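You operate a simulated robot arm through the tools that you are given. There is no shell and no other tool. Be economical: measure what you need, move in short steps, check, and stop when the job is done.

You are at the controls of a simulated robot arm. One attempt, no reset.

## Task
Grease the tops of the red pad and the blue pad.
Fine: use the green brush and the yellow tin; lid on the black rubber square meanwhile, brush back, lid on again. Set down upright: short green brush. A coat counts when it lies all over at full strength: go over it till it gets no stronger.
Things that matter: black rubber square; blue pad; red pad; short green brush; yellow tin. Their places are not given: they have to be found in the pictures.

Only the result counts: the job must be done as asked and must still hold three seconds after the hand-in. Knocking over, shifting, dropping, spilling or breaking anything else fails it. Lids that push on must go on centred and level and be pressed home; caps that screw on are set level and turned clockwise until they are tight.

## Robot
A 7-joint arm with a two-finger parallel gripper, fixed in place. Base frame: the origin is at the foot of the arm, x ahead of it, y to its left, z up; the work surface is at about z = 0. Readings come in mm, rad, newtons and seconds.
With the tool pointing down near the work surface it reaches from about 220 to 580 mm from the base axis. Its first joint turns from -1.152 to 1.152 rad. Payload 2.5 kg.
The tool frame sits at the grasp point between the pads (the TCP): z along the fingers, y along the line on which they close. The tips reach 23 mm beyond it. The gripper opens to 94 mm. The fingers are 38 mm wide and 10 mm thick; the gripper's body (54 by 96 mm) begins 39 mm behind the TCP.
Orientation is that of the tool frame in the base frame, as a unit quaternion [x, y, z, w]. With the fingers straight down and closing along the base's y, the tool's x points along the base's -x, its y along +y and its z along -z.

## Interface
- The arm moves only by the tool jog_arm. Its argument "series" is a list of rows, each a list of 3 entries, a list of its own where there are three numbers: the shift along the tool's x, y, z in mm, then the turn, a rotation vector about the tool's x, y, z in rad, then the gripper command, from -1 (shut) to 1 (fully open), values between in proportion. In form: [[[x, y, z], [wx, wy, wz], claw], ...]. A call has 1 to 8 rows; each row shifts and turns the commanded pose from where the row before left it, along the tool's axes as they then stand. Rows are played at 5 a second. More than 50 mm and 0.15 rad between two rows, or a gripper value outside its range, and nothing of the call is played. Where a pose cannot be reached the arm comes as near as it can. A force on the tool above 50 N (or 10 N above the force at the start of the call, whichever is more), or a blocked arm, ends the call early, and 0.2 s more pass. The fingers move at their own pace (about 108 mm/s each) and stop on an object; they squeeze with about 39 N. The grip force told is the motor's: it shows also when the fingers shut on nothing. Time passes only in rows, and 0.2 s behind the last, so rows that do not move let the fingers close. The reply holds the time, the measured pose of the TCP, the force on the tool along the base axes, the opening and the grip force, in the units named above and with some noise, with the torque about the TCP (base axes, N m) and any sound that the robot's microphone picked up, and new pictures: "show" is both (left out), scene, wrist or none.
- Cameras (640 x 400 px; columns grow to the right, rows downward): "scene" is fixed at [118.6, -404.6, 548.4]; the picture's right is [0.85, -0.53, 0.00], its down [-0.28, -0.45, -0.85] and it looks along [0.45, 0.72, -0.53] (base axes); focal length 299 px, centre (320, 200). "wrist" rides on the gripper at [86, 16, -75] in the tool frame; the picture's right is [-0.18, 0.98, 0.00], its down [-0.58, -0.11, -0.81] and it looks along [-0.79, -0.15, 0.59] (tool axes); focal length 243 px, centre (320, 200).
- measure_at(camera, pixels): there is no depth. For up to 12 entries [column, row, z] of the newest picture of that camera ("zoom" is the newest enlarged one), the place [x, y] in the base frame at which the ray of that pixel passes the height z, good to about 2 mm. The clock stands still meanwhile.
- inspect(camera, box): a new picture of the part [left, top, right, bottom] of that camera's present view, enlarged. The clock stands still meanwhile.
- job_done(): hands the job in; it is judged then, once.

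Keep the steps short. Do not move on a guess: measure, check each grasp and each placing, and mend mistakes. In all there are 80 turns and 200 pictures (those below and enlarged ones count). Leave the gripper open and the arm clear of the work at the hand-in unless told otherwise, and finish with a single line.

The tools are called after "Call:" as a command line: name --argument value ..., lists and objects as JSON in quotes. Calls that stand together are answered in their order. jog_arm: Moves the arm, as the interface text tells. Its arguments: {"type":"object","properties":{"series":{"type":"array","items":{"type":"array"}},"show":{"type":"string","enum":["both","scene","wrist","none"]}},"required":["series"]} The other tools are called the same way: measure_at (camera, pixels) gives the place at which the rays of pixels pass given heights; inspect (camera, box) takes an enlarged picture of a part of a camera's view; job_done () hands the job in.

At the start:

```text
time_s: 0.0
tcp_pos: [381.1, 213.7, 386.3]
tcp_rot: [0.0, 1.0, 0.0, 0.002]
ft_force: [-0.2, 0.7, 0.7]
moment: [0.02, 0.01, -0.02]
gripper_width: 94.3
grip_force: 0.1
```

scene: 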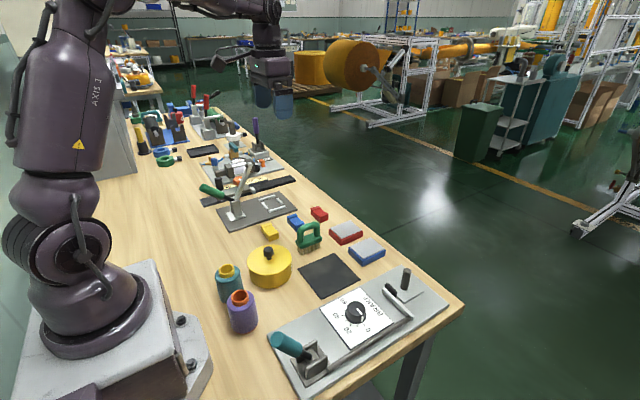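
wrist: 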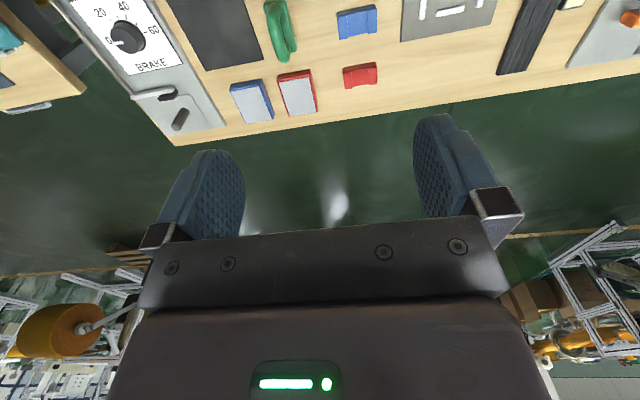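

I see the yellow tin near (269,265), green brush near (308,237), black square near (329,275), and red and blue pads near (346,232) and (367,250). Enlarging those next.

Call:
inspect --camera "scene" --box '[210, 190, 400, 310]'

Call:
inspect --camera "wrist" --box '[160, 0, 420, 160]'

Call:
measure_at --camera "scene" --pixels '[[268, 252, 60], [269, 285, 0], [329, 275, 0], [346, 231, 20], [367, 249, 20], [308, 230, 50], [308, 250, 0], [298, 274, 2], [329, 298, 2], [361, 277, 2], [332, 253, 2]]'

```text
3.33 times, centred on (305, 250) of scene
```

zoom: 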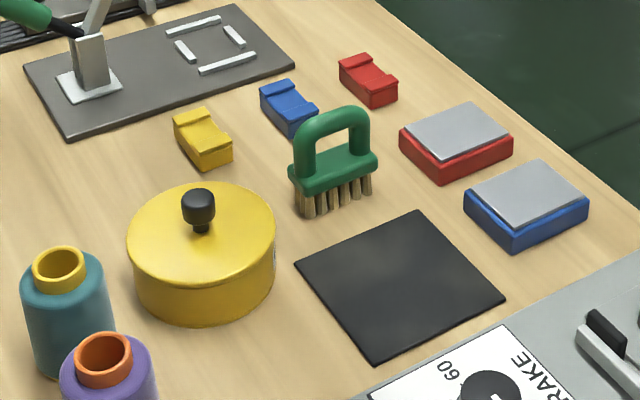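

```text
2.46 times, centred on (290, 80) of wrist
```

zoom: 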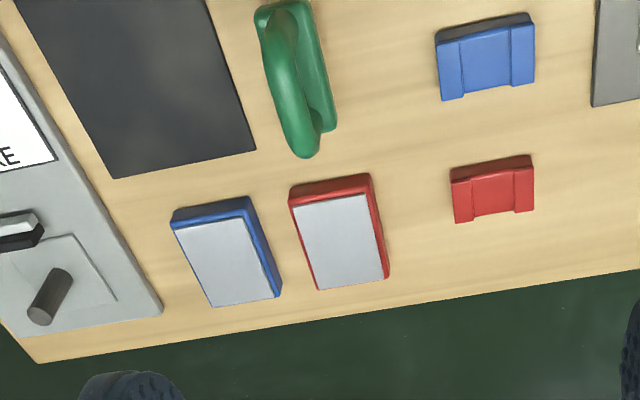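

```text
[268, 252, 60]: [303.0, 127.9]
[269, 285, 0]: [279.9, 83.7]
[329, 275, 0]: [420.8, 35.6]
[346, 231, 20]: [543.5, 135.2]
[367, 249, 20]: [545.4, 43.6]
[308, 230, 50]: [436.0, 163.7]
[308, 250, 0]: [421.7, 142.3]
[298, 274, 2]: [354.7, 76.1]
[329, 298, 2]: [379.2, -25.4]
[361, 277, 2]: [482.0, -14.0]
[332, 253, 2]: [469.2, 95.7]
```

The first rough places are in hand. Now I move the hand back and to the right, staying high, so the wrist camera sees the work area more centrally.

Call:
jog_arm --series '[[[40, -40, 0], [0, 0, 0], 1], [[40, -40, 0], [0, 0, 0], 1], [[30, -30, 0], [0, 0, 0], 1], [[0, 0, 0], [0, 0, 0], 1], [[0, 0, 0], [0, 0, 0], 1]]' --show "both"

```text
refused: row 1 steps farther than a row can; nothing moved
```

Same move with shorter rows (the norm of a row is limited to 50 mm).

Call:
jog_arm --series '[[[30, -30, 0], [0, 0, 0], 1], [[30, -30, 0], [0, 0, 0], 1], [[30, -30, 0], [0, 0, 0], 1], [[20, -20, 0], [0, 0, 0], 1], [[0, 0, 0], [0, 0, 0], 1], [[0, 0, 0], [0, 0, 0], 1]]' --show "both"

```text
time_s: 1.4
tcp_pos: [270.9, 101.7, 387.7]
tcp_rot: [0.0, 1.0, 0.0, 0.0]
ft_force: [0.1, 0.1, 0.2]
moment: [0.01, 0.02, -0.02]
gripper_width: 94.1
grip_force: 0.1
```

scene: 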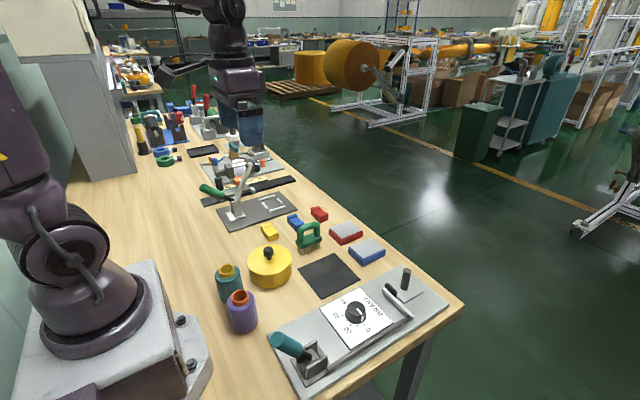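
wrist: 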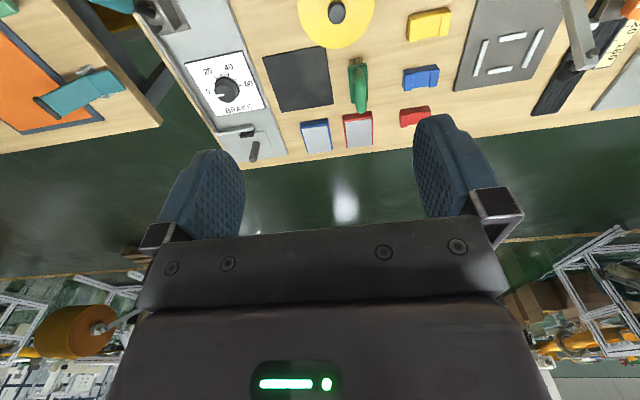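

Everything is now in the wrist view's upper part. I enlarge it for precise measuring.

Call:
inspect --camera "wrist" --box '[250, 0, 450, 160]'

```text
2.50 times, centred on (350, 80) of wrist
```

zoom: 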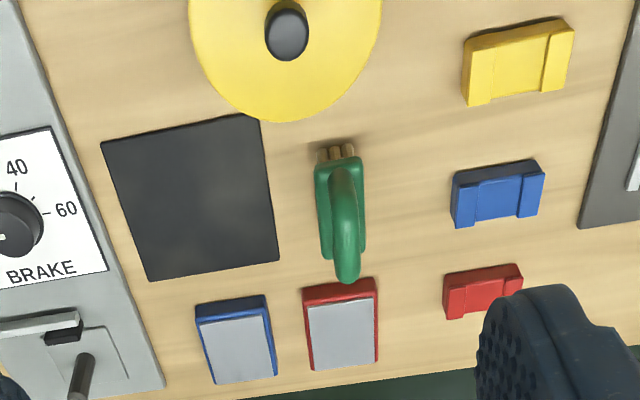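

Call:
measure_at --camera "zoom" --pixels '[[101, 142, 2], [255, 113, 2], [279, 261, 2], [149, 281, 2], [197, 324, 25], [269, 315, 25], [278, 376, 25], [214, 384, 25], [304, 306, 25], [375, 296, 25], [378, 362, 25], [312, 371, 25]]'

Call:
measure_at --camera "zoom" --pixels '[[195, 306, 0], [265, 295, 0], [303, 289, 0], [375, 278, 0], [317, 175, 40], [364, 163, 40], [332, 258, 40], [364, 252, 40], [318, 160, 0], [354, 153, 0], [285, 122, 55], [287, 45, 90]]'

Call:
measure_at --camera "scene" --pixels '[[268, 250, 80], [268, 250, 70], [268, 260, 55], [248, 262, 55], [291, 258, 55], [330, 232, 0], [340, 244, 0], [363, 234, 0], [349, 257, 0], [364, 265, 0], [386, 252, 0]]'

Call:
inspect --camera "scene" --box '[290, 205, 395, 271]'

```text
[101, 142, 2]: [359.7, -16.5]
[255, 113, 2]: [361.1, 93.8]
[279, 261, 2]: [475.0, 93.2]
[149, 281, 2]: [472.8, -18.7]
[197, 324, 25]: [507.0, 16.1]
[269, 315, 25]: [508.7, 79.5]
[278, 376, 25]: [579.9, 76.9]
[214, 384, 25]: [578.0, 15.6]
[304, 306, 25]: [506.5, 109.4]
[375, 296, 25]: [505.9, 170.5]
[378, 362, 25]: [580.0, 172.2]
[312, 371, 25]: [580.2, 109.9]
```

```text
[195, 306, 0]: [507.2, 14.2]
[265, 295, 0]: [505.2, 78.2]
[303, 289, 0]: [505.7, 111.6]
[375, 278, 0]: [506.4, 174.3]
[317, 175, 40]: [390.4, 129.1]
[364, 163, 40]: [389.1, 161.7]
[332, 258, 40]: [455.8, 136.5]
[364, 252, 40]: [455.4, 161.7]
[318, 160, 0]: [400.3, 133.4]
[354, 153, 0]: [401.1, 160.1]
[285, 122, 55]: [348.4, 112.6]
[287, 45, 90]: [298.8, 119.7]
```

```text
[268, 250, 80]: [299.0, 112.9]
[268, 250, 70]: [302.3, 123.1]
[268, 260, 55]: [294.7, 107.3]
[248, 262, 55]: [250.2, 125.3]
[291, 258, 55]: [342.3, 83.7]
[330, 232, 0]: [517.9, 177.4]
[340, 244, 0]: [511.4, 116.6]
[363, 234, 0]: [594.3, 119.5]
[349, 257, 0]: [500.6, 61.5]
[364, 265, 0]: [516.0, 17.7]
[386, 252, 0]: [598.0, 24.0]
```

```text
6.06 times, centred on (342, 238) of scene
```

zoom: 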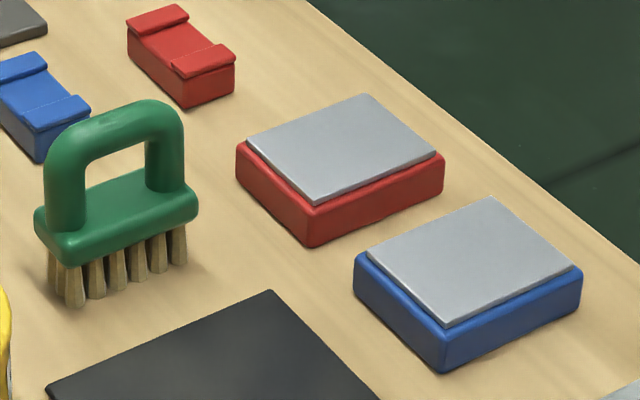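

I enlarge the tin and its knob in both views, to triangulate heights.

Call:
inspect --camera "wrist" --box '[310, 0, 390, 50]'

Call:
inspect --camera "scene" --box '[237, 238, 301, 292]'

```text
8.00 times, centred on (350, 25) of wrist
```

zoom: 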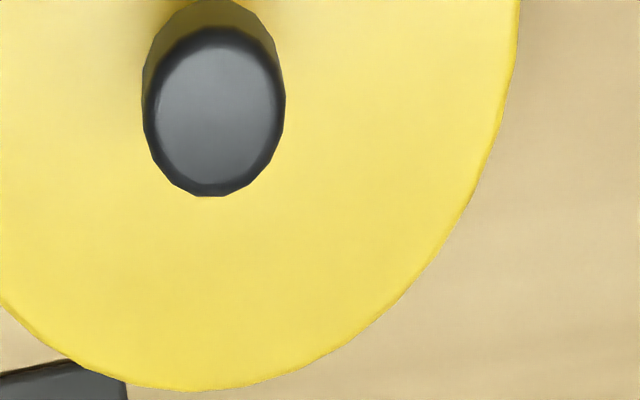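

```text
7.41 times, centred on (269, 265) of scene
```

zoom: 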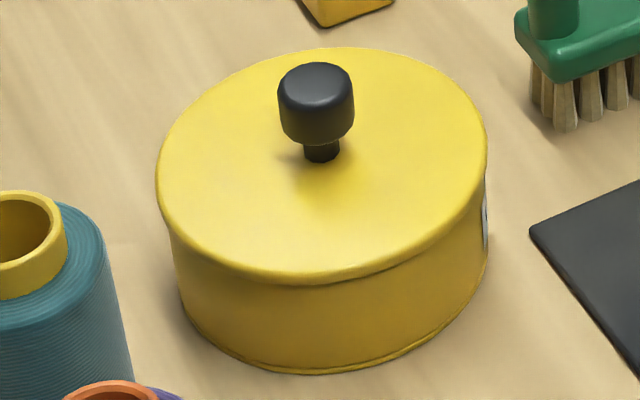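

Call:
measure_at --camera "zoom" --pixels '[[316, 85, 80], [316, 85, 90], [316, 85, 70], [322, 156, 50], [322, 156, 60], [310, 374, 0], [180, 290, 0], [488, 255, 0], [156, 185, 52], [487, 165, 52], [345, 47, 52], [300, 278, 52]]'

Call:
measure_at --camera "wrist" --pixels '[[337.1, 13.1, 70], [337.1, 13.1, 80], [337.1, 13.1, 90], [374.5, 3, 52], [374.5, 3, 60], [335, 48.6, 52], [335, 48.6, 60], [297.5, 3, 52], [297.5, 3, 60]]'

Call:
inspect --camera "scene" --box '[290, 205, 395, 271]'

```text
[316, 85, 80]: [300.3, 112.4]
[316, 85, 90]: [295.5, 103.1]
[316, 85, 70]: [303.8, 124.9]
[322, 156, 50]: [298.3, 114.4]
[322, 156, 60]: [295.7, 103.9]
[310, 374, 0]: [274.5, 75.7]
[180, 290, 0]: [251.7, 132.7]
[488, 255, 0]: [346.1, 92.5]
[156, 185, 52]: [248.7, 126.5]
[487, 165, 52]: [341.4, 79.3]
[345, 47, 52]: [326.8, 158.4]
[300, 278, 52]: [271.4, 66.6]
```

```text
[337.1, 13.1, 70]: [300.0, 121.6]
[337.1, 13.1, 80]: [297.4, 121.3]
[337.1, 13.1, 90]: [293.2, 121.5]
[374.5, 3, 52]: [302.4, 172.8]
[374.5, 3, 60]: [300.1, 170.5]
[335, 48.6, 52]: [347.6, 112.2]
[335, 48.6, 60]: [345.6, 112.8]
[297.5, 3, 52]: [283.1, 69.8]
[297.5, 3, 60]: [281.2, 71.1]
```

```text
6.06 times, centred on (342, 238) of scene
```

zoom: 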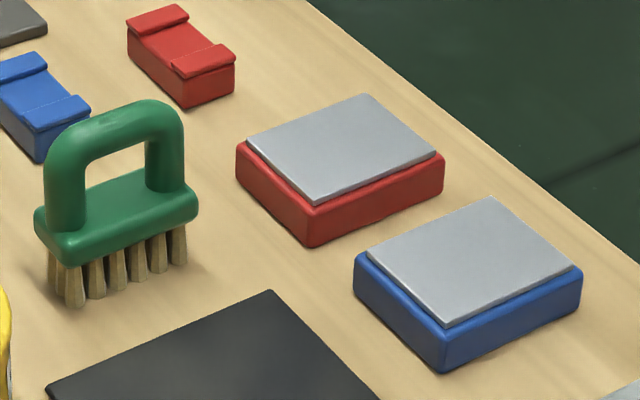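

Call:
measure_at --camera "zoom" --pixels '[[75, 307, 0], [181, 264, 0], [50, 290, 0], [312, 247, 0], [443, 190, 0], [236, 185, 0], [314, 205, 15], [314, 205, 20], [314, 205, 25], [437, 153, 20], [366, 94, 20], [247, 143, 20]]'

Call:
measure_at --camera "zoom" --pixels '[[446, 327, 20], [446, 372, 0], [580, 266, 20], [490, 197, 20], [367, 251, 20], [65, 262, 25], [65, 262, 30], [198, 213, 25], [65, 235, 40], [178, 185, 40], [120, 115, 80], [120, 115, 90]]'

Call:
inspect --camera "wrist" --box '[320, 40, 420, 120]'

```text
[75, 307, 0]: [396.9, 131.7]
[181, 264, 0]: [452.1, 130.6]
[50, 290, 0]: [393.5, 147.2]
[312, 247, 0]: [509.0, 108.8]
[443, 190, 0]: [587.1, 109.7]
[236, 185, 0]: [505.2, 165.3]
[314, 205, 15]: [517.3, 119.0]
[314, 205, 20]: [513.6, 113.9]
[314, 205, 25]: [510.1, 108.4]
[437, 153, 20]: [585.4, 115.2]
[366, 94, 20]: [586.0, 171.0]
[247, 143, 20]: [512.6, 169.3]
```

```text
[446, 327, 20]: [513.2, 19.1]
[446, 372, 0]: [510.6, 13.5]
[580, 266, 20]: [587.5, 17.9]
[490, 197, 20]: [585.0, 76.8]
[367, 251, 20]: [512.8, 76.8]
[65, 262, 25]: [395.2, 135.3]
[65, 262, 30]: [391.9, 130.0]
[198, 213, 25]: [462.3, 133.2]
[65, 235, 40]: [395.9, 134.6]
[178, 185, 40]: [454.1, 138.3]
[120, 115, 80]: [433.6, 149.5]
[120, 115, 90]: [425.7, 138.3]
```

```text
5.00 times, centred on (370, 80) of wrist
```

zoom: 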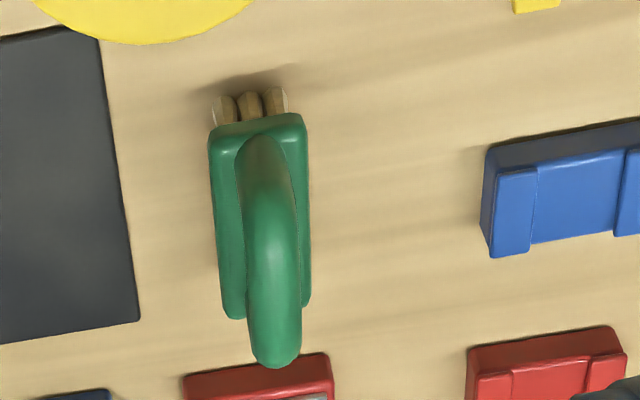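

Findings: the tin's centre is about (300,120), lid top z≈45, knob top z≈72. The brush centre is about (426,148), handle top z≈82. The rubber square's centre is (417,38). The red plate centre is (549,142) and the blue (549,47), both with top z≈21. Now I go above the knob, open.

Call:
jog_arm --series '[[[-29, 18.5, 0], [0, 0, 0], 1], [[0, 0, 50], [0, 0, 0], 1], [[0, 0, 50], [0, 0, 0], 1], [[0, 0, 50], [0, 0, 0], 1], [[0, 0, 50], [0, 0, 0], 1], [[0, 0, 30], [0, 0, 0], 1], [[0, 0, 0], [0, 0, 0], 1], [[0, 0, 0], [0, 0, 0], 1]]' --show "both"

```text
time_s: 3.2
tcp_pos: [300.1, 122.9, 154.7]
tcp_rot: [0.0, 1.0, 0.0, 0.0]
ft_force: [0.0, -0.5, -0.3]
moment: [-0.03, 0.01, 0.01]
gripper_width: 94.0
grip_force: 0.1
```

scene: 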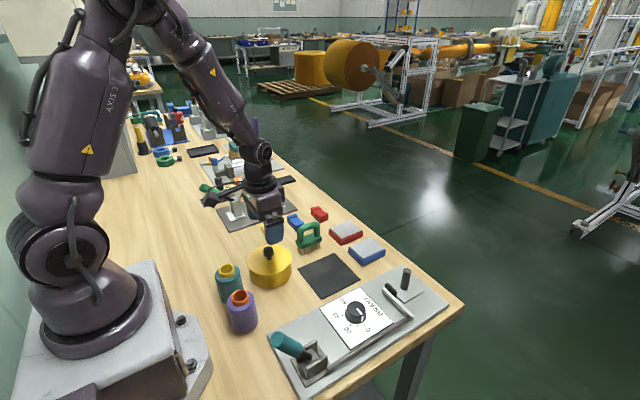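
wrist: 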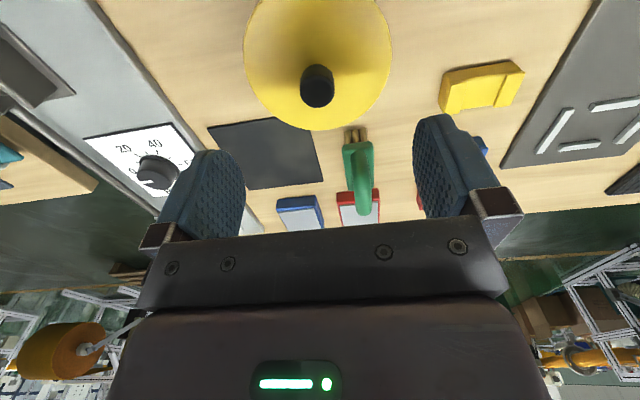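

The hand is above the tin. I remeasure knob and tin here.

Call:
inspect --camera "wrist" --box '[230, 0, 410, 140]'

Call:
measure_at --camera "wrist" --pixels '[[319, 90, 72], [318, 75, 72], [300, 90, 66], [334, 88, 66], [392, 55, 45], [243, 63, 45], [320, 131, 45]]'

```text
2.86 times, centred on (320, 70) of wrist
```

zoom: 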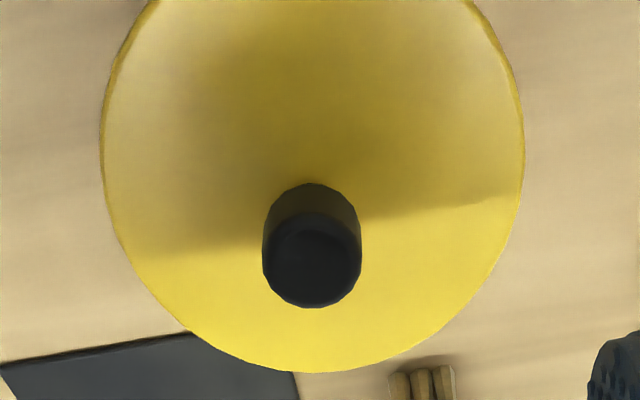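

```text
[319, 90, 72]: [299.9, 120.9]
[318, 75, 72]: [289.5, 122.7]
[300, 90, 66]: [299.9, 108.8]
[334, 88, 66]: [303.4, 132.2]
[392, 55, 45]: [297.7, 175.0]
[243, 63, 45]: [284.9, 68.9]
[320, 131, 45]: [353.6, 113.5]
```

Knob centre (300,120). I descend to z≈71 and close on the knob.

Call:
jog_arm --series '[[[0, -2.4, 40], [0, 0, 0], 0.2], [[0, 0, 30], [0, 0, 0], 0.0], [[0, 0, 13.5], [0, 0, 0], 0.0], [[0, 0, 0], [0, 0, 0], 0], [[0, 0, 0], [0, 0, 0], -1], [[0, 0, 0], [0, 0, 0], -1], [[0, 0, 0], [0, 0, 0], -1]]' --show "scene"

```text
time_s: 4.8
tcp_pos: [301.9, 119.4, 72.4]
tcp_rot: [0.0, 1.0, -0.001, 0.001]
ft_force: [0.6, 0.0, 0.0]
moment: [0.01, -0.02, 0.01]
gripper_width: 22.9
grip_force: 39.4
heard: snap
```

scene: 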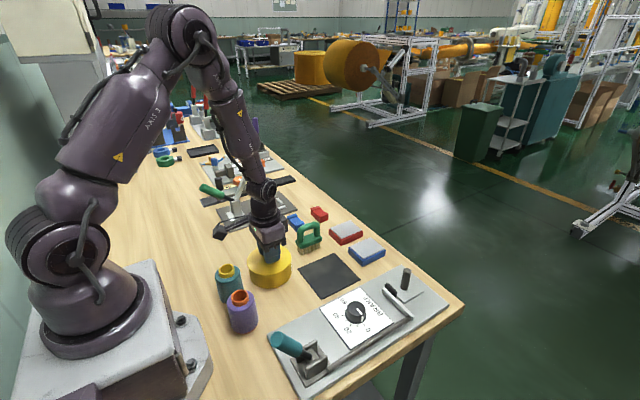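

Gripped the knob (22.9 mm wide). I pull straight up in small steps and watch the force.

Call:
jog_arm --series '[[[0, 0, -3], [0, 0, 0], -1], [[0, 0, -3], [0, 0, 0], -1], [[0, 0, -4], [0, 0, 0], -1], [[0, 0, -5], [0, 0, 0], -1], [[0, 0, 0], [0, 0, 0], -1]]' --show "scene"

```text
time_s: 6.0
tcp_pos: [301.7, 118.6, 88.2]
tcp_rot: [0.0, 1.0, -0.001, 0.001]
ft_force: [0.7, 0.6, -1.2]
moment: [-0.04, 0.04, -0.04]
gripper_width: 22.8
grip_force: 38.9
```

scene: 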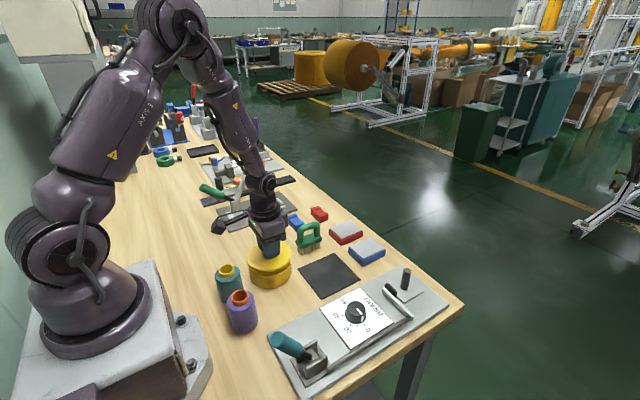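

The lid has come off. I raise it and look at it from the side.

Call:
jog_arm --series '[[[0, 0, -30], [0, 0, 0], -1], [[0, 0, -30], [0, 0, 0], -1], [[0, 0, -20], [0, 0, 0], -1], [[-38, -27, 0], [0, 0, 0], -1], [[-38, -27, 0], [0, 0, 0], -1], [[-38, -27, 0], [0, 0, 0], -1], [[0, 0, 0], [0, 0, 0], -1], [[0, 0, 0], [0, 0, 0], -1]]' --show "both"

Call:
inspect --camera "scene" --box '[230, 190, 390, 300]'

```text
time_s: 7.8
tcp_pos: [414.3, 37.9, 167.3]
tcp_rot: [0.0, 1.0, 0.0, 0.0]
ft_force: [0.1, -0.4, -0.1]
moment: [0.01, 0.03, 0.03]
gripper_width: 22.9
grip_force: 39.7
```

scene: 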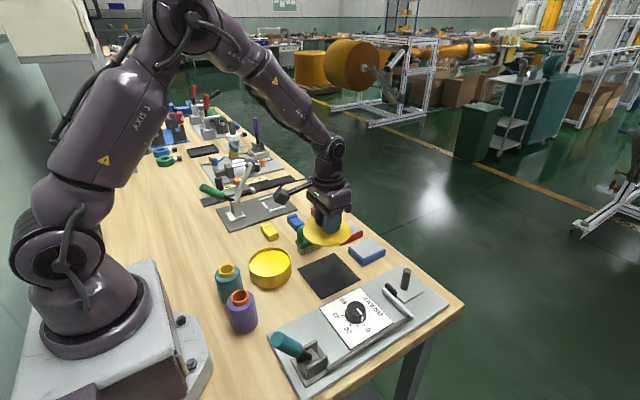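
wrist: 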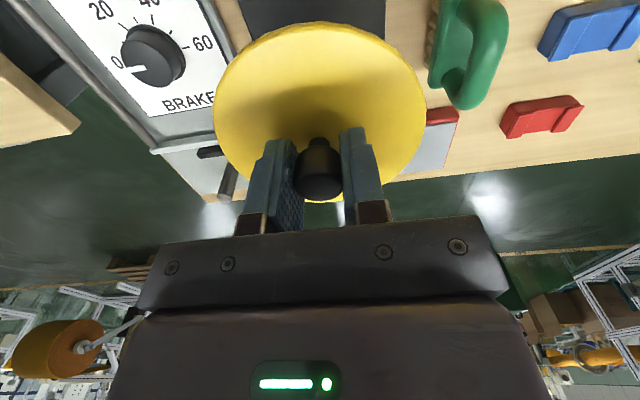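

```text
3.64 times, centred on (310, 245) of scene
```

zoom: 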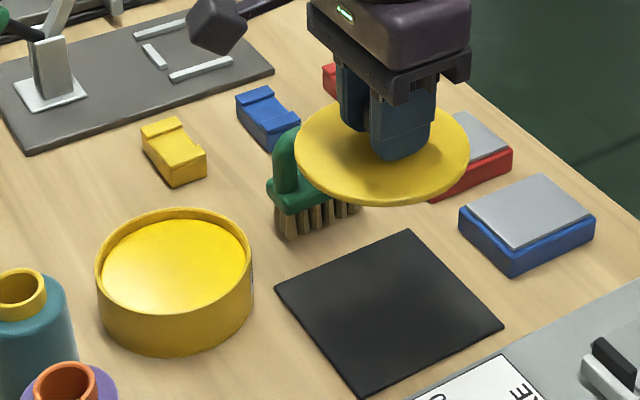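

The tin is open: yellow grease close under the rim. I lower the lid over the rubber square (417,38), then in small steps until contact.

Call:
jog_arm --series '[[[-3, 0, 40], [0, 0, 0], -1], [[0, 0, 40], [0, 0, 0], -1], [[0, 0, 25], [0, 0, 0], -1], [[0, 0, 10], [0, 0, 0], -1], [[0, 0, 0], [0, 0, 0], -1]]' --show "scene"

Call:
inspect --camera "scene" --box '[230, 190, 390, 300]'

```text
time_s: 9.0
tcp_pos: [417.0, 39.1, 54.5]
tcp_rot: [-0.001, 1.0, 0.0, 0.001]
ft_force: [0.0, -0.1, -0.1]
moment: [-0.05, -0.02, -0.01]
gripper_width: 22.6
grip_force: 39.6
```

scene: 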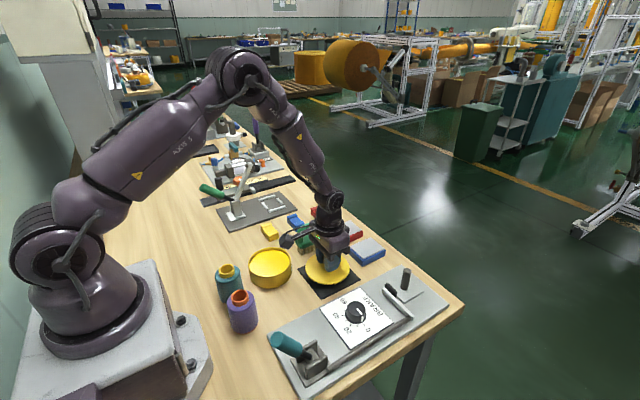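

```text
3.64 times, centred on (310, 245) of scene
```

zoom: 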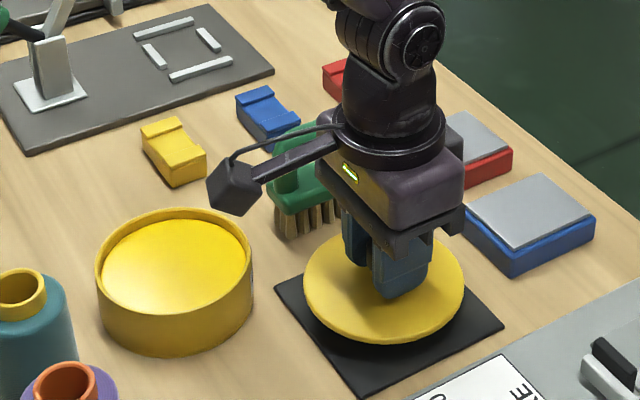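

The lid is centred over the rubber, still a little above. Stepping down slowly.

Call:
jog_arm --series '[[[0, 0, 3], [0, 0, 0], -1], [[0, 0, 3], [0, 0, 0], -1], [[0, 0, 3], [0, 0, 0], -1], [[0, 0, 2], [0, 0, 0], -1], [[0, 0, 0], [0, 0, 0], -1]]' --show "none"

```text
time_s: 10.2
tcp_pos: [417.8, 40.5, 42.5]
tcp_rot: [-0.001, 1.0, -0.001, 0.0]
ft_force: [0.0, -0.5, -0.8]
moment: [-0.05, 0.01, 0.03]
gripper_width: 22.9
grip_force: 38.8
```

Call:
jog_arm --series '[[[0, 0, 1.5], [0, 0, 0], -1], [[0, 0, 1.5], [0, 0, 0], -1], [[0, 0, 0], [0, 0, 0], -1]]' --show "scene"

Call:
inspect --camera "scene" --box '[290, 235, 370, 305]'

```text
time_s: 11.0
tcp_pos: [418.3, 38.9, 40.3]
tcp_rot: [0.0, 1.0, 0.0, 0.0]
ft_force: [0.1, -0.3, -0.6]
moment: [0.02, 0.0, 0.01]
gripper_width: 22.6
grip_force: 39.0
```

scene: 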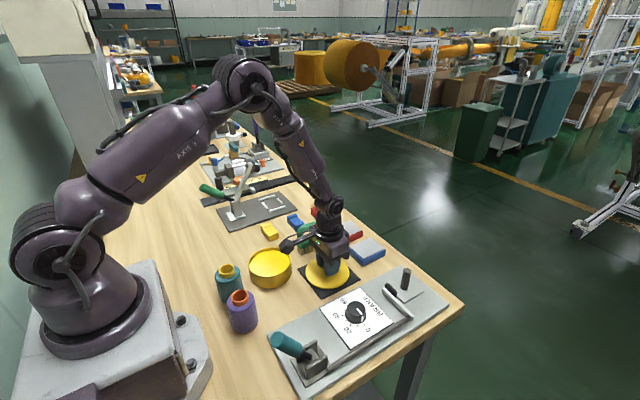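

```text
5.71 times, centred on (330, 270) of scene
```

zoom: 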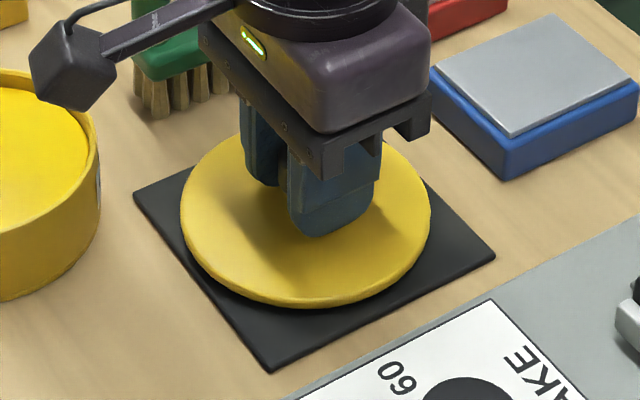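

Still no contact force. More small steps.

Call:
jog_arm --series '[[[0, 0, 1.5], [0, 0, 0], -1], [[0, 0, 1.5], [0, 0, 0], -1], [[0, 0, 0], [0, 0, 0], -1]]' --show "none"

```text
time_s: 11.8
tcp_pos: [416.5, 36.8, 35.7]
tcp_rot: [0.0, 1.0, 0.0, 0.001]
ft_force: [-0.7, 0.0, 0.0]
moment: [0.01, 0.03, -0.03]
gripper_width: 22.7
grip_force: 38.9
```

Call:
jog_arm --series '[[[0, 0, 1], [0, 0, 0], -1], [[0, 0, 1], [0, 0, 0], -1], [[0, 0, 0], [0, 0, 0], -1]]' --show "none"

Call:
inspect --camera "scene" --box '[290, 235, 370, 305]'

```text
time_s: 12.6
tcp_pos: [417.6, 38.4, 34.7]
tcp_rot: [0.0, 1.0, 0.0, -0.001]
ft_force: [-10.2, 0.9, 21.5]
moment: [-0.1, 0.15, 0.01]
gripper_width: 22.7
grip_force: 39.1
```

```text
5.71 times, centred on (330, 270) of scene
```

zoom: 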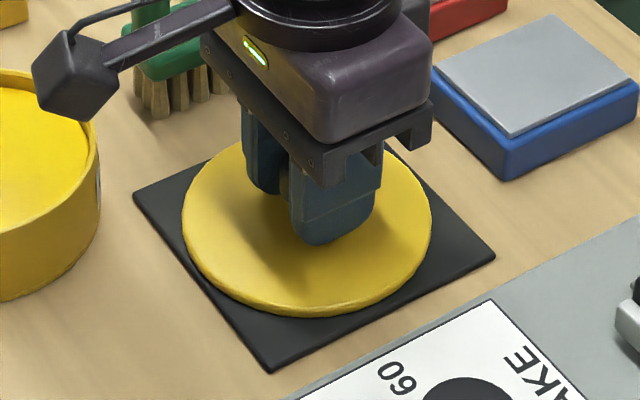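

Contact (21 N): the lid is down on the rubber. I ease off, open, and rise.

Call:
jog_arm --series '[[[0, 0, -1], [0, 0, 0], -1], [[0, 0, 0], [0, 0, 0], -0.2], [[0, 0, 0], [0, 0, 0], 0.2], [[0, 0, -10], [0, 0, 0], 0.2], [[0, 0, -40], [0, 0, 0], 0.2], [[0, 0, -50], [0, 0, 0], 0.2], [[0, 0, -20], [0, 0, 0], 0.2], [[0, 0, 0], [0, 0, 0], 0.2]]' --show "both"

Call:
inspect --camera "scene" --box '[230, 190, 390, 300]'

```text
time_s: 14.4
tcp_pos: [417.3, 38.2, 153.1]
tcp_rot: [0.0, 1.0, 0.0, 0.001]
ft_force: [-0.9, 0.3, 0.1]
moment: [0.05, 0.02, 0.04]
gripper_width: 56.5
grip_force: 0.0
```

scene: 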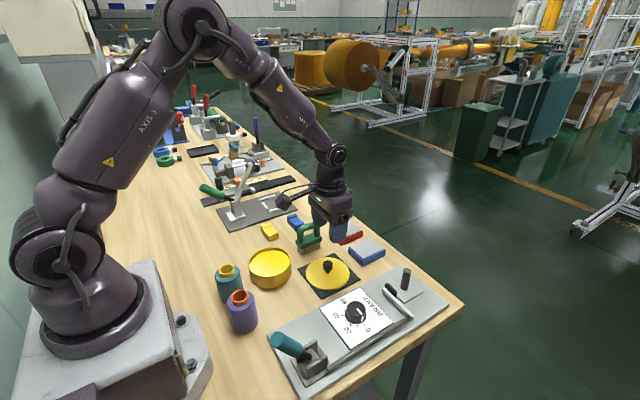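
wrist: 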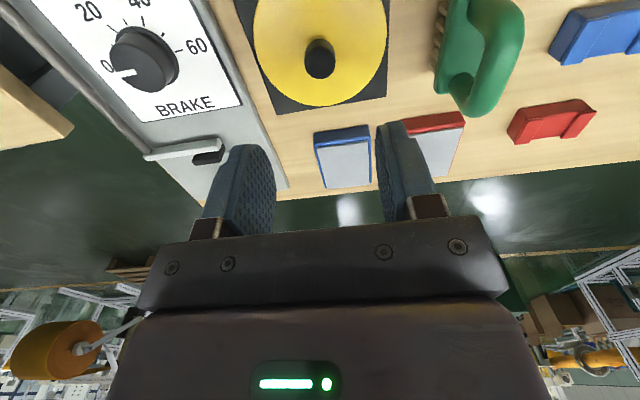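

```text
3.64 times, centred on (310, 245) of scene
```

zoom: 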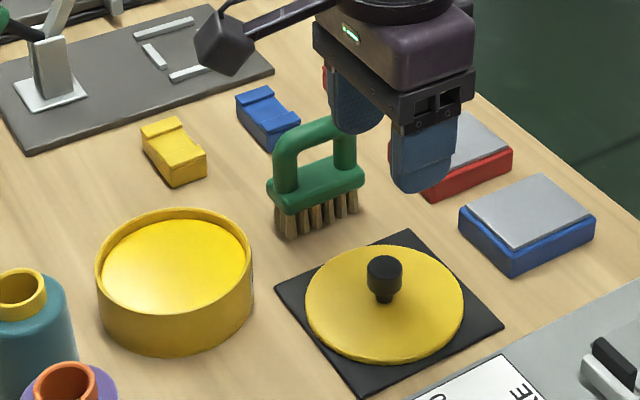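

The lid lies flat on the rubber square. Now over the brush at (426,148).

Call:
jog_arm --series '[[[-3, 37, 0], [0, 0, 0], 0.2], [[-3, 37, 0], [0, 0, 0], 0.2], [[-3, 36, 0], [0, 0, 0], 0.2], [[0, 0, 0], [0, 0, 0], 0.2], [[0, 0, 0], [0, 0, 0], 0.2]]' --show "wrist"

Call:
inspect --camera "wrist" --box '[250, 0, 410, 130]'

```text
time_s: 15.6
tcp_pos: [428.1, 149.7, 155.6]
tcp_rot: [0.0, 1.0, 0.0, 0.0]
ft_force: [-1.0, 0.1, -0.7]
moment: [0.0, -0.02, 0.0]
gripper_width: 56.4
grip_force: 0.1
```

wrist: 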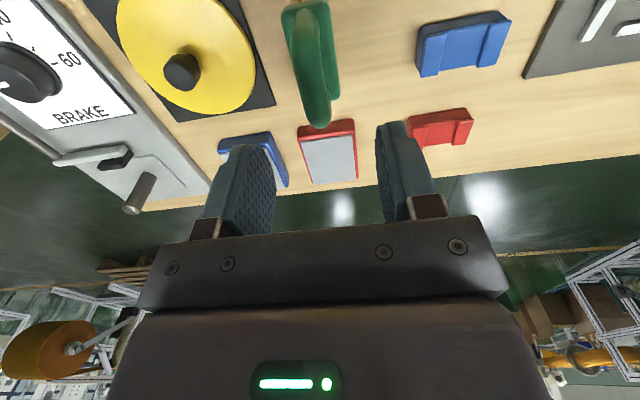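

```text
3.08 times, centred on (330, 65) of wrist
```

zoom: 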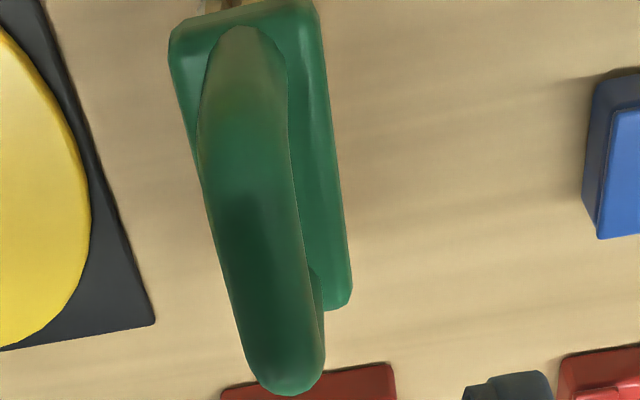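

Call:
measure_at --camera "zoom" --pixels '[[170, 45, 40], [318, 8, 40], [350, 295, 40], [250, 200, 81], [285, 390, 70], [203, 200, 75], [298, 200, 75], [232, 300, 75], [320, 300, 75]]'

```text
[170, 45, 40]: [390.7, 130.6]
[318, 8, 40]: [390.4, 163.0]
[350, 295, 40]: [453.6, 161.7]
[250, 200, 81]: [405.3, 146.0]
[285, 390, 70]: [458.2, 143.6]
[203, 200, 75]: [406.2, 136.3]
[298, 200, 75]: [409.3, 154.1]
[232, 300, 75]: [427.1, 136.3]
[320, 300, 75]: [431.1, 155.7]
```

Handle spans y 136–155, with its centre at about (425,146.5). Descending to z≈70 and closing.

Call:
jog_arm --series '[[[2.5, -1.3, 40], [0, 0, 0], 0.2], [[0, 0, 30], [0, 0, 0], 0.2], [[0, 0, 14], [0, 0, 0], 0.2], [[0, 0, 0], [0, 0, 0], 0.2], [[0, 0, 0], [0, 0, 0], -1], [[0, 0, 0], [0, 0, 0], -1], [[0, 0, 0], [0, 0, 0], -1]]' --show "scene"

Call:
inspect --camera "scene" --box '[230, 190, 390, 300]'

```text
time_s: 17.2
tcp_pos: [424.4, 147.5, 70.1]
tcp_rot: [0.0, 1.0, 0.0, 0.001]
ft_force: [0.2, 0.5, -0.2]
moment: [0.01, 0.0, -0.03]
gripper_width: 17.3
grip_force: 39.3
```

scene: 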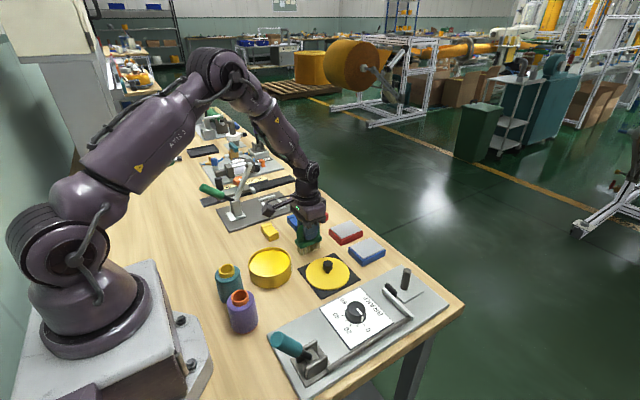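

```text
3.64 times, centred on (310, 245) of scene
```

zoom: 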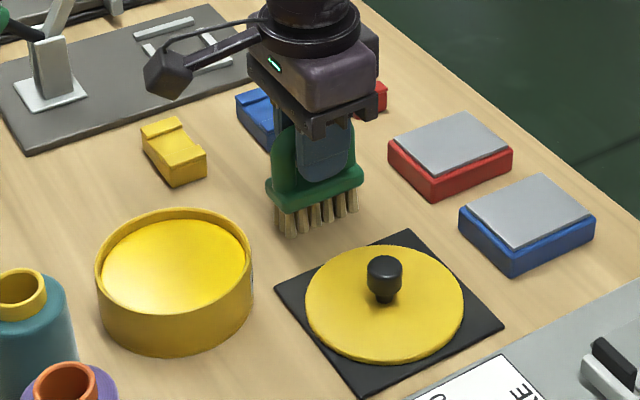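

Brush gripped (17.3 mm). Lift and carry over the tin (300,120).

Call:
jog_arm --series '[[[0, 0, -20], [0, 0, 0], -1], [[0, 0, -30], [0, 0, 0], -1], [[0, 0, -30], [0, 0, 0], -1], [[42, -9, 0], [0, 0, 0], -1], [[42, -9, 0], [0, 0, 0], -1], [[40, -9, 0], [0, 0, 0], -1], [[0, 0, 0], [0, 0, 0], -1], [[0, 0, 0], [0, 0, 0], -1]]' --show "both"

Call:
inspect --camera "scene" --box '[220, 190, 350, 300]'

```text
time_s: 19.0
tcp_pos: [299.1, 119.3, 150.1]
tcp_rot: [0.0, 1.0, 0.0, 0.001]
ft_force: [0.1, 0.1, -0.8]
moment: [-0.05, 0.02, 0.01]
gripper_width: 17.5
grip_force: 39.0
```

scene: 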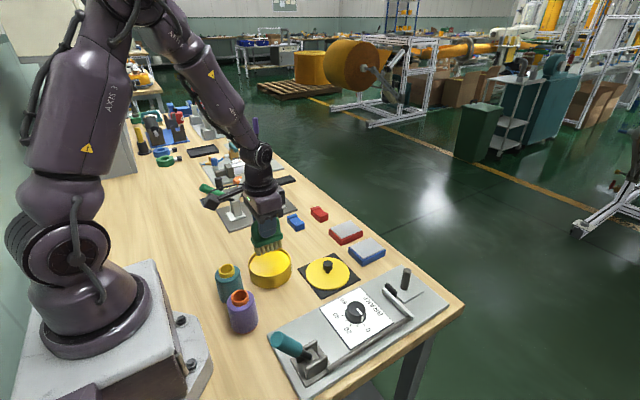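
wrist: 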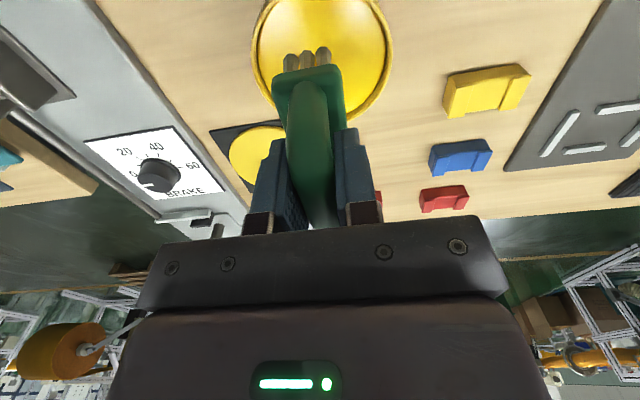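

```text
3.64 times, centred on (285, 245) of scene
```

zoom: 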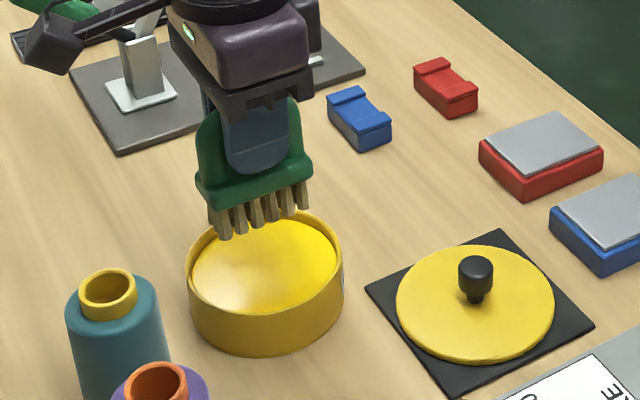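

The brush is over the tin. I lower it to bristle-tip height about 34, then check.

Call:
jog_arm --series '[[[0, 0, 30], [0, 0, 0], -1], [[0, 0, 16], [0, 0, 0], -1], [[0, 0, 0], [0, 0, 0], -1]]' --show "scene"

Call:
inspect --camera "scene" --box '[230, 220, 310, 290]'

Call:
inspect --camera "wrist" --box '[240, 0, 400, 120]'

```text
time_s: 19.8
tcp_pos: [301.3, 118.2, 104.5]
tcp_rot: [0.0, 1.0, 0.001, 0.0]
ft_force: [-0.4, 0.2, -1.9]
moment: [0.0, 0.01, -0.03]
gripper_width: 17.5
grip_force: 39.1
```

scene: 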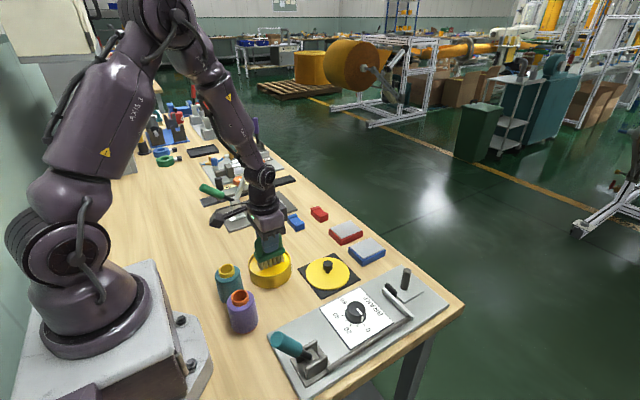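

```text
5.71 times, centred on (270, 255) of scene
```

zoom: 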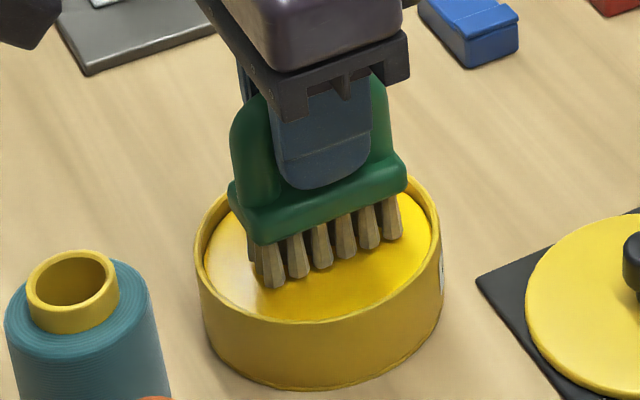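

```text
3.33 times, centred on (320, 60) of wrist
```

zoom: 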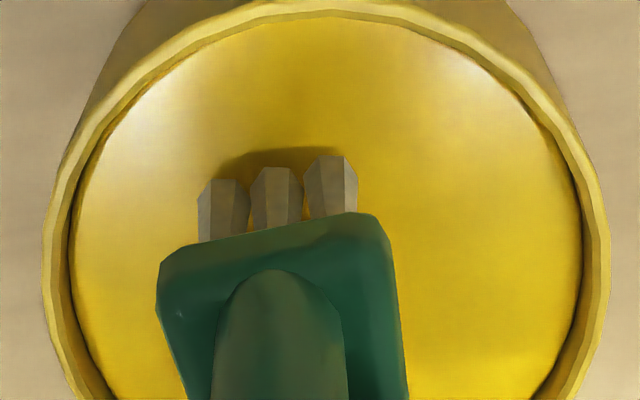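

The bristles are centred, just above or at the surface. Lowering a few mm more into the grease.

Call:
jog_arm --series '[[[0, 0, 3], [0, 0, 0], -1], [[0, 0, 3], [0, 0, 0], -1], [[0, 0, 3], [0, 0, 0], -1], [[0, 0, 0], [0, 0, 0], -1]]' --show "scene"

Call:
inspect --camera "scene" --box '[230, 220, 310, 290]'

```text
time_s: 20.8
tcp_pos: [302.9, 119.0, 96.6]
tcp_rot: [0.001, 1.0, 0.001, 0.003]
ft_force: [5.2, -5.6, 30.1]
moment: [0.05, -0.21, -0.07]
gripper_width: 17.5
grip_force: 38.5
```

scene: 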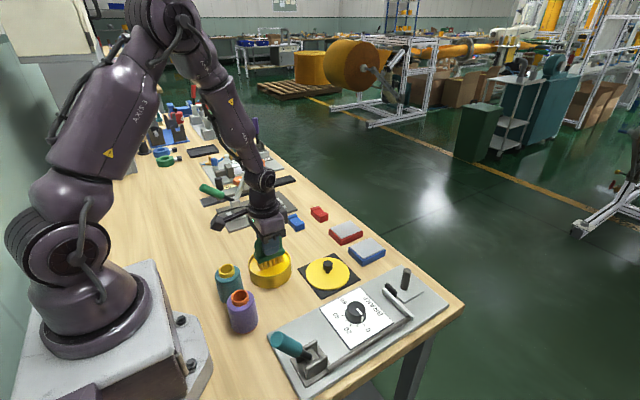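

```text
5.71 times, centred on (270, 255) of scene
```

zoom: 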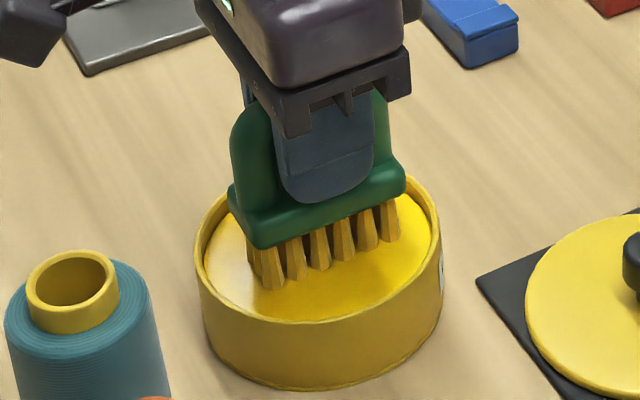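

Bristles turned yellow: loaded (firm surface, 30 N). I raise it and wait a moment over the tin.

Call:
jog_arm --series '[[[0, 0, -10], [0, 0, 0], -1], [[0, 0, -15], [0, 0, 0], -1], [[0, 0, -30], [0, 0, 0], -1], [[0, 0, 0], [0, 0, 0], -1], [[0, 0, 0], [0, 0, 0], -1], [[0, 0, 0], [0, 0, 0], -1]]' --show "scene"

Call:
inspect --camera "scene" --box '[220, 190, 350, 300]'

```text
time_s: 22.2
tcp_pos: [298.7, 119.8, 151.9]
tcp_rot: [0.0, 1.0, 0.0, 0.001]
ft_force: [0.0, -0.8, -0.7]
moment: [0.0, 0.01, -0.02]
gripper_width: 17.5
grip_force: 38.9
```

scene: 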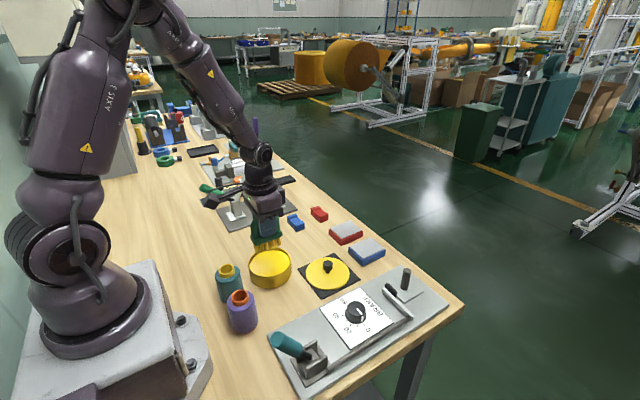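

```text
3.64 times, centred on (285, 245) of scene
```

zoom: 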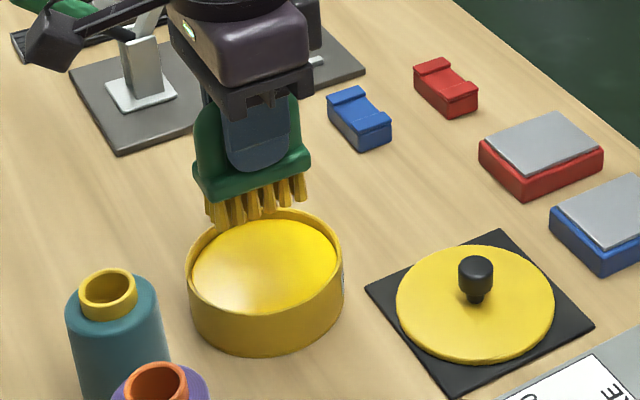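

No dripping. Carry to over the red pad (549,142).

Call:
jog_arm --series '[[[-42, 4, 0], [0, 0, 0], -1], [[-42, 4, 0], [0, 0, 0], -1], [[-42, 4, 0], [0, 0, 0], -1], [[-42, 4, 0], [0, 0, 0], -1], [[-42, 4, 0], [0, 0, 0], -1], [[-38, 2, 0], [0, 0, 0], -1], [[0, 0, 0], [0, 0, 0], -1], [[0, 0, 0], [0, 0, 0], -1]]' --show "scene"

Call:
inspect --camera "scene" --box '[290, 170, 420, 280]'

```text
time_s: 24.0
tcp_pos: [547.4, 141.7, 151.1]
tcp_rot: [0.0, 1.0, 0.0, 0.0]
ft_force: [0.2, 0.9, -1.5]
moment: [0.02, -0.03, 0.0]
gripper_width: 17.8
grip_force: 38.6
```

scene: 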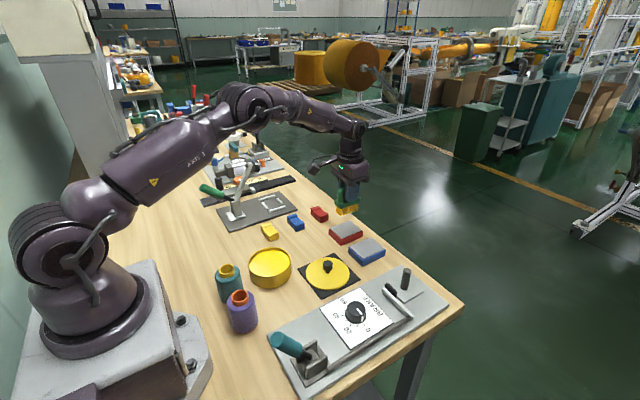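

```text
3.64 times, centred on (355, 225) of scene
```

zoom: 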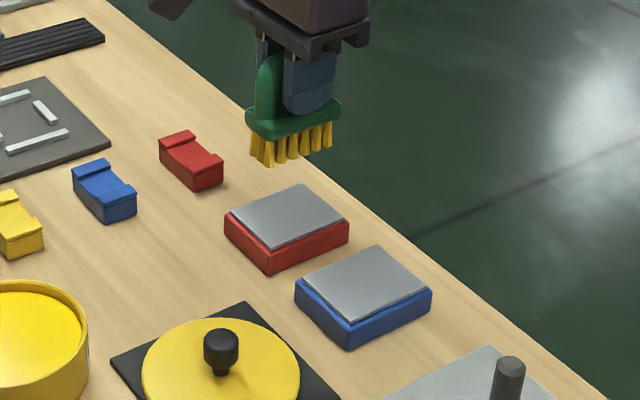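

Reached. Lower to just above the pad, then feel for contact.

Call:
jog_arm --series '[[[0, 0, 30], [0, 0, 0], -1], [[0, 0, 24], [0, 0, 0], -1], [[0, 0, 2], [0, 0, 0], -1], [[0, 0, 0], [0, 0, 0], -1]]' --show "scene"

Call:
inspect --camera "scene" --box '[310, 190, 390, 260]'

```text
time_s: 25.0
tcp_pos: [547.6, 142.3, 94.4]
tcp_rot: [0.0, 1.0, 0.0, 0.0]
ft_force: [-0.1, 0.0, -0.4]
moment: [0.01, 0.0, -0.01]
gripper_width: 17.6
grip_force: 39.6
```

scene: 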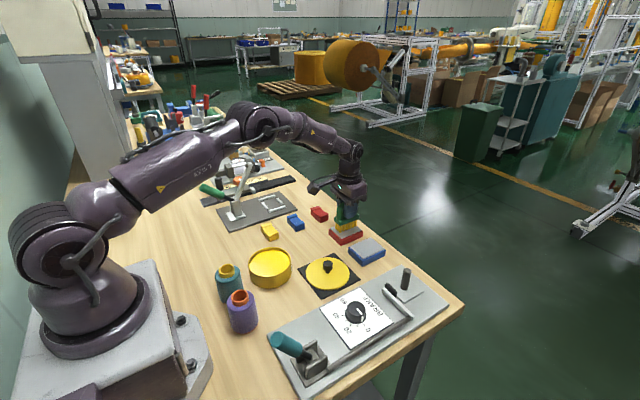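

```text
5.71 times, centred on (350, 225) of scene
```

zoom: 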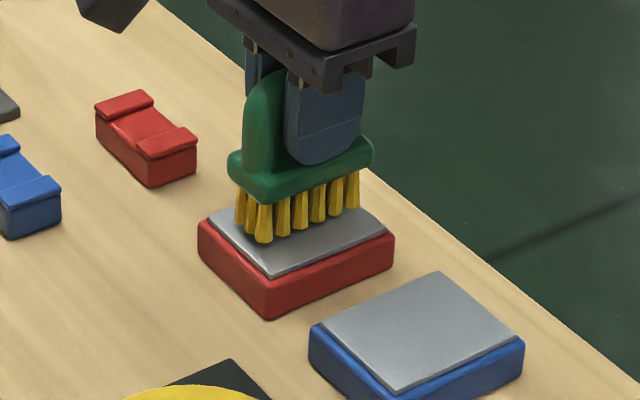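

Call:
jog_arm --series '[[[0, 0, 1], [0, 0, 0], -1], [[0, 0, 1], [0, 0, 0], -1], [[0, 0, 0], [0, 0, 0], -1]]' --show "none"

Call:
inspect --camera "scene" --box '[310, 190, 390, 260]'

```text
time_s: 25.8
tcp_pos: [548.2, 141.5, 93.2]
tcp_rot: [0.0, 1.0, 0.0, 0.001]
ft_force: [-0.6, -0.3, -2.3]
moment: [0.01, 0.02, 0.03]
gripper_width: 17.8
grip_force: 38.9
```

```text
5.71 times, centred on (350, 225) of scene
```

zoom: 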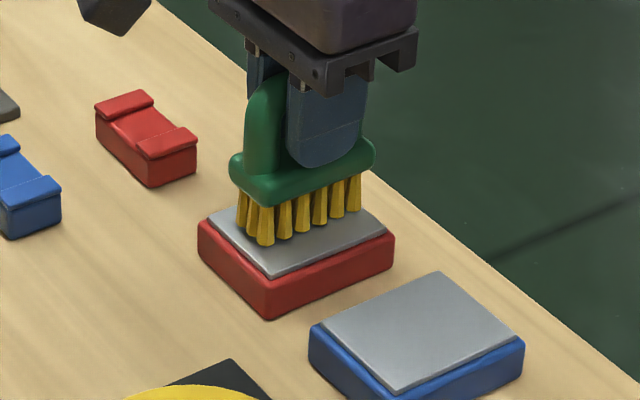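

Call:
jog_arm --series '[[[0, 0, 1], [0, 0, 0], -1], [[0, 0, 0], [0, 0, 0], -1]]' --show "none"

```text
time_s: 26.4
tcp_pos: [548.3, 141.2, 90.6]
tcp_rot: [0.0, 1.0, 0.0, 0.001]
ft_force: [0.1, 0.5, -1.7]
moment: [0.05, 0.01, -0.02]
gripper_width: 17.9
grip_force: 39.0
```

Call:
jog_arm --series '[[[0, 0, 1], [0, 0, 0], -1], [[0, 0, 0], [0, 0, 0], -1]]' --show "none"

Call:
inspect --camera "scene" --box '[310, 190, 390, 260]'

```text
time_s: 27.0
tcp_pos: [547.9, 141.3, 90.1]
tcp_rot: [-0.001, 1.0, 0.0, 0.002]
ft_force: [-0.2, 0.5, 0.6]
moment: [0.03, -0.01, 0.01]
gripper_width: 17.9
grip_force: 38.9
```

```text
5.71 times, centred on (350, 225) of scene
```

zoom: 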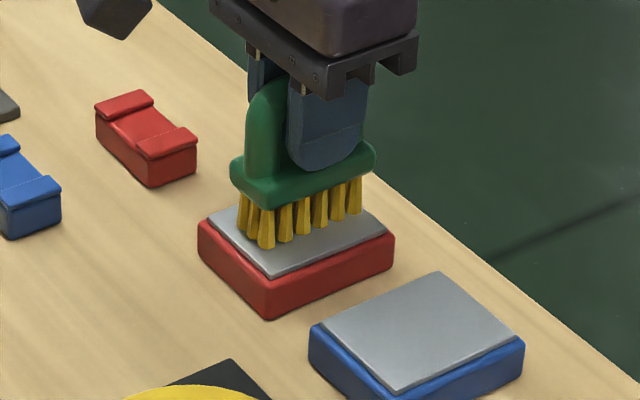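

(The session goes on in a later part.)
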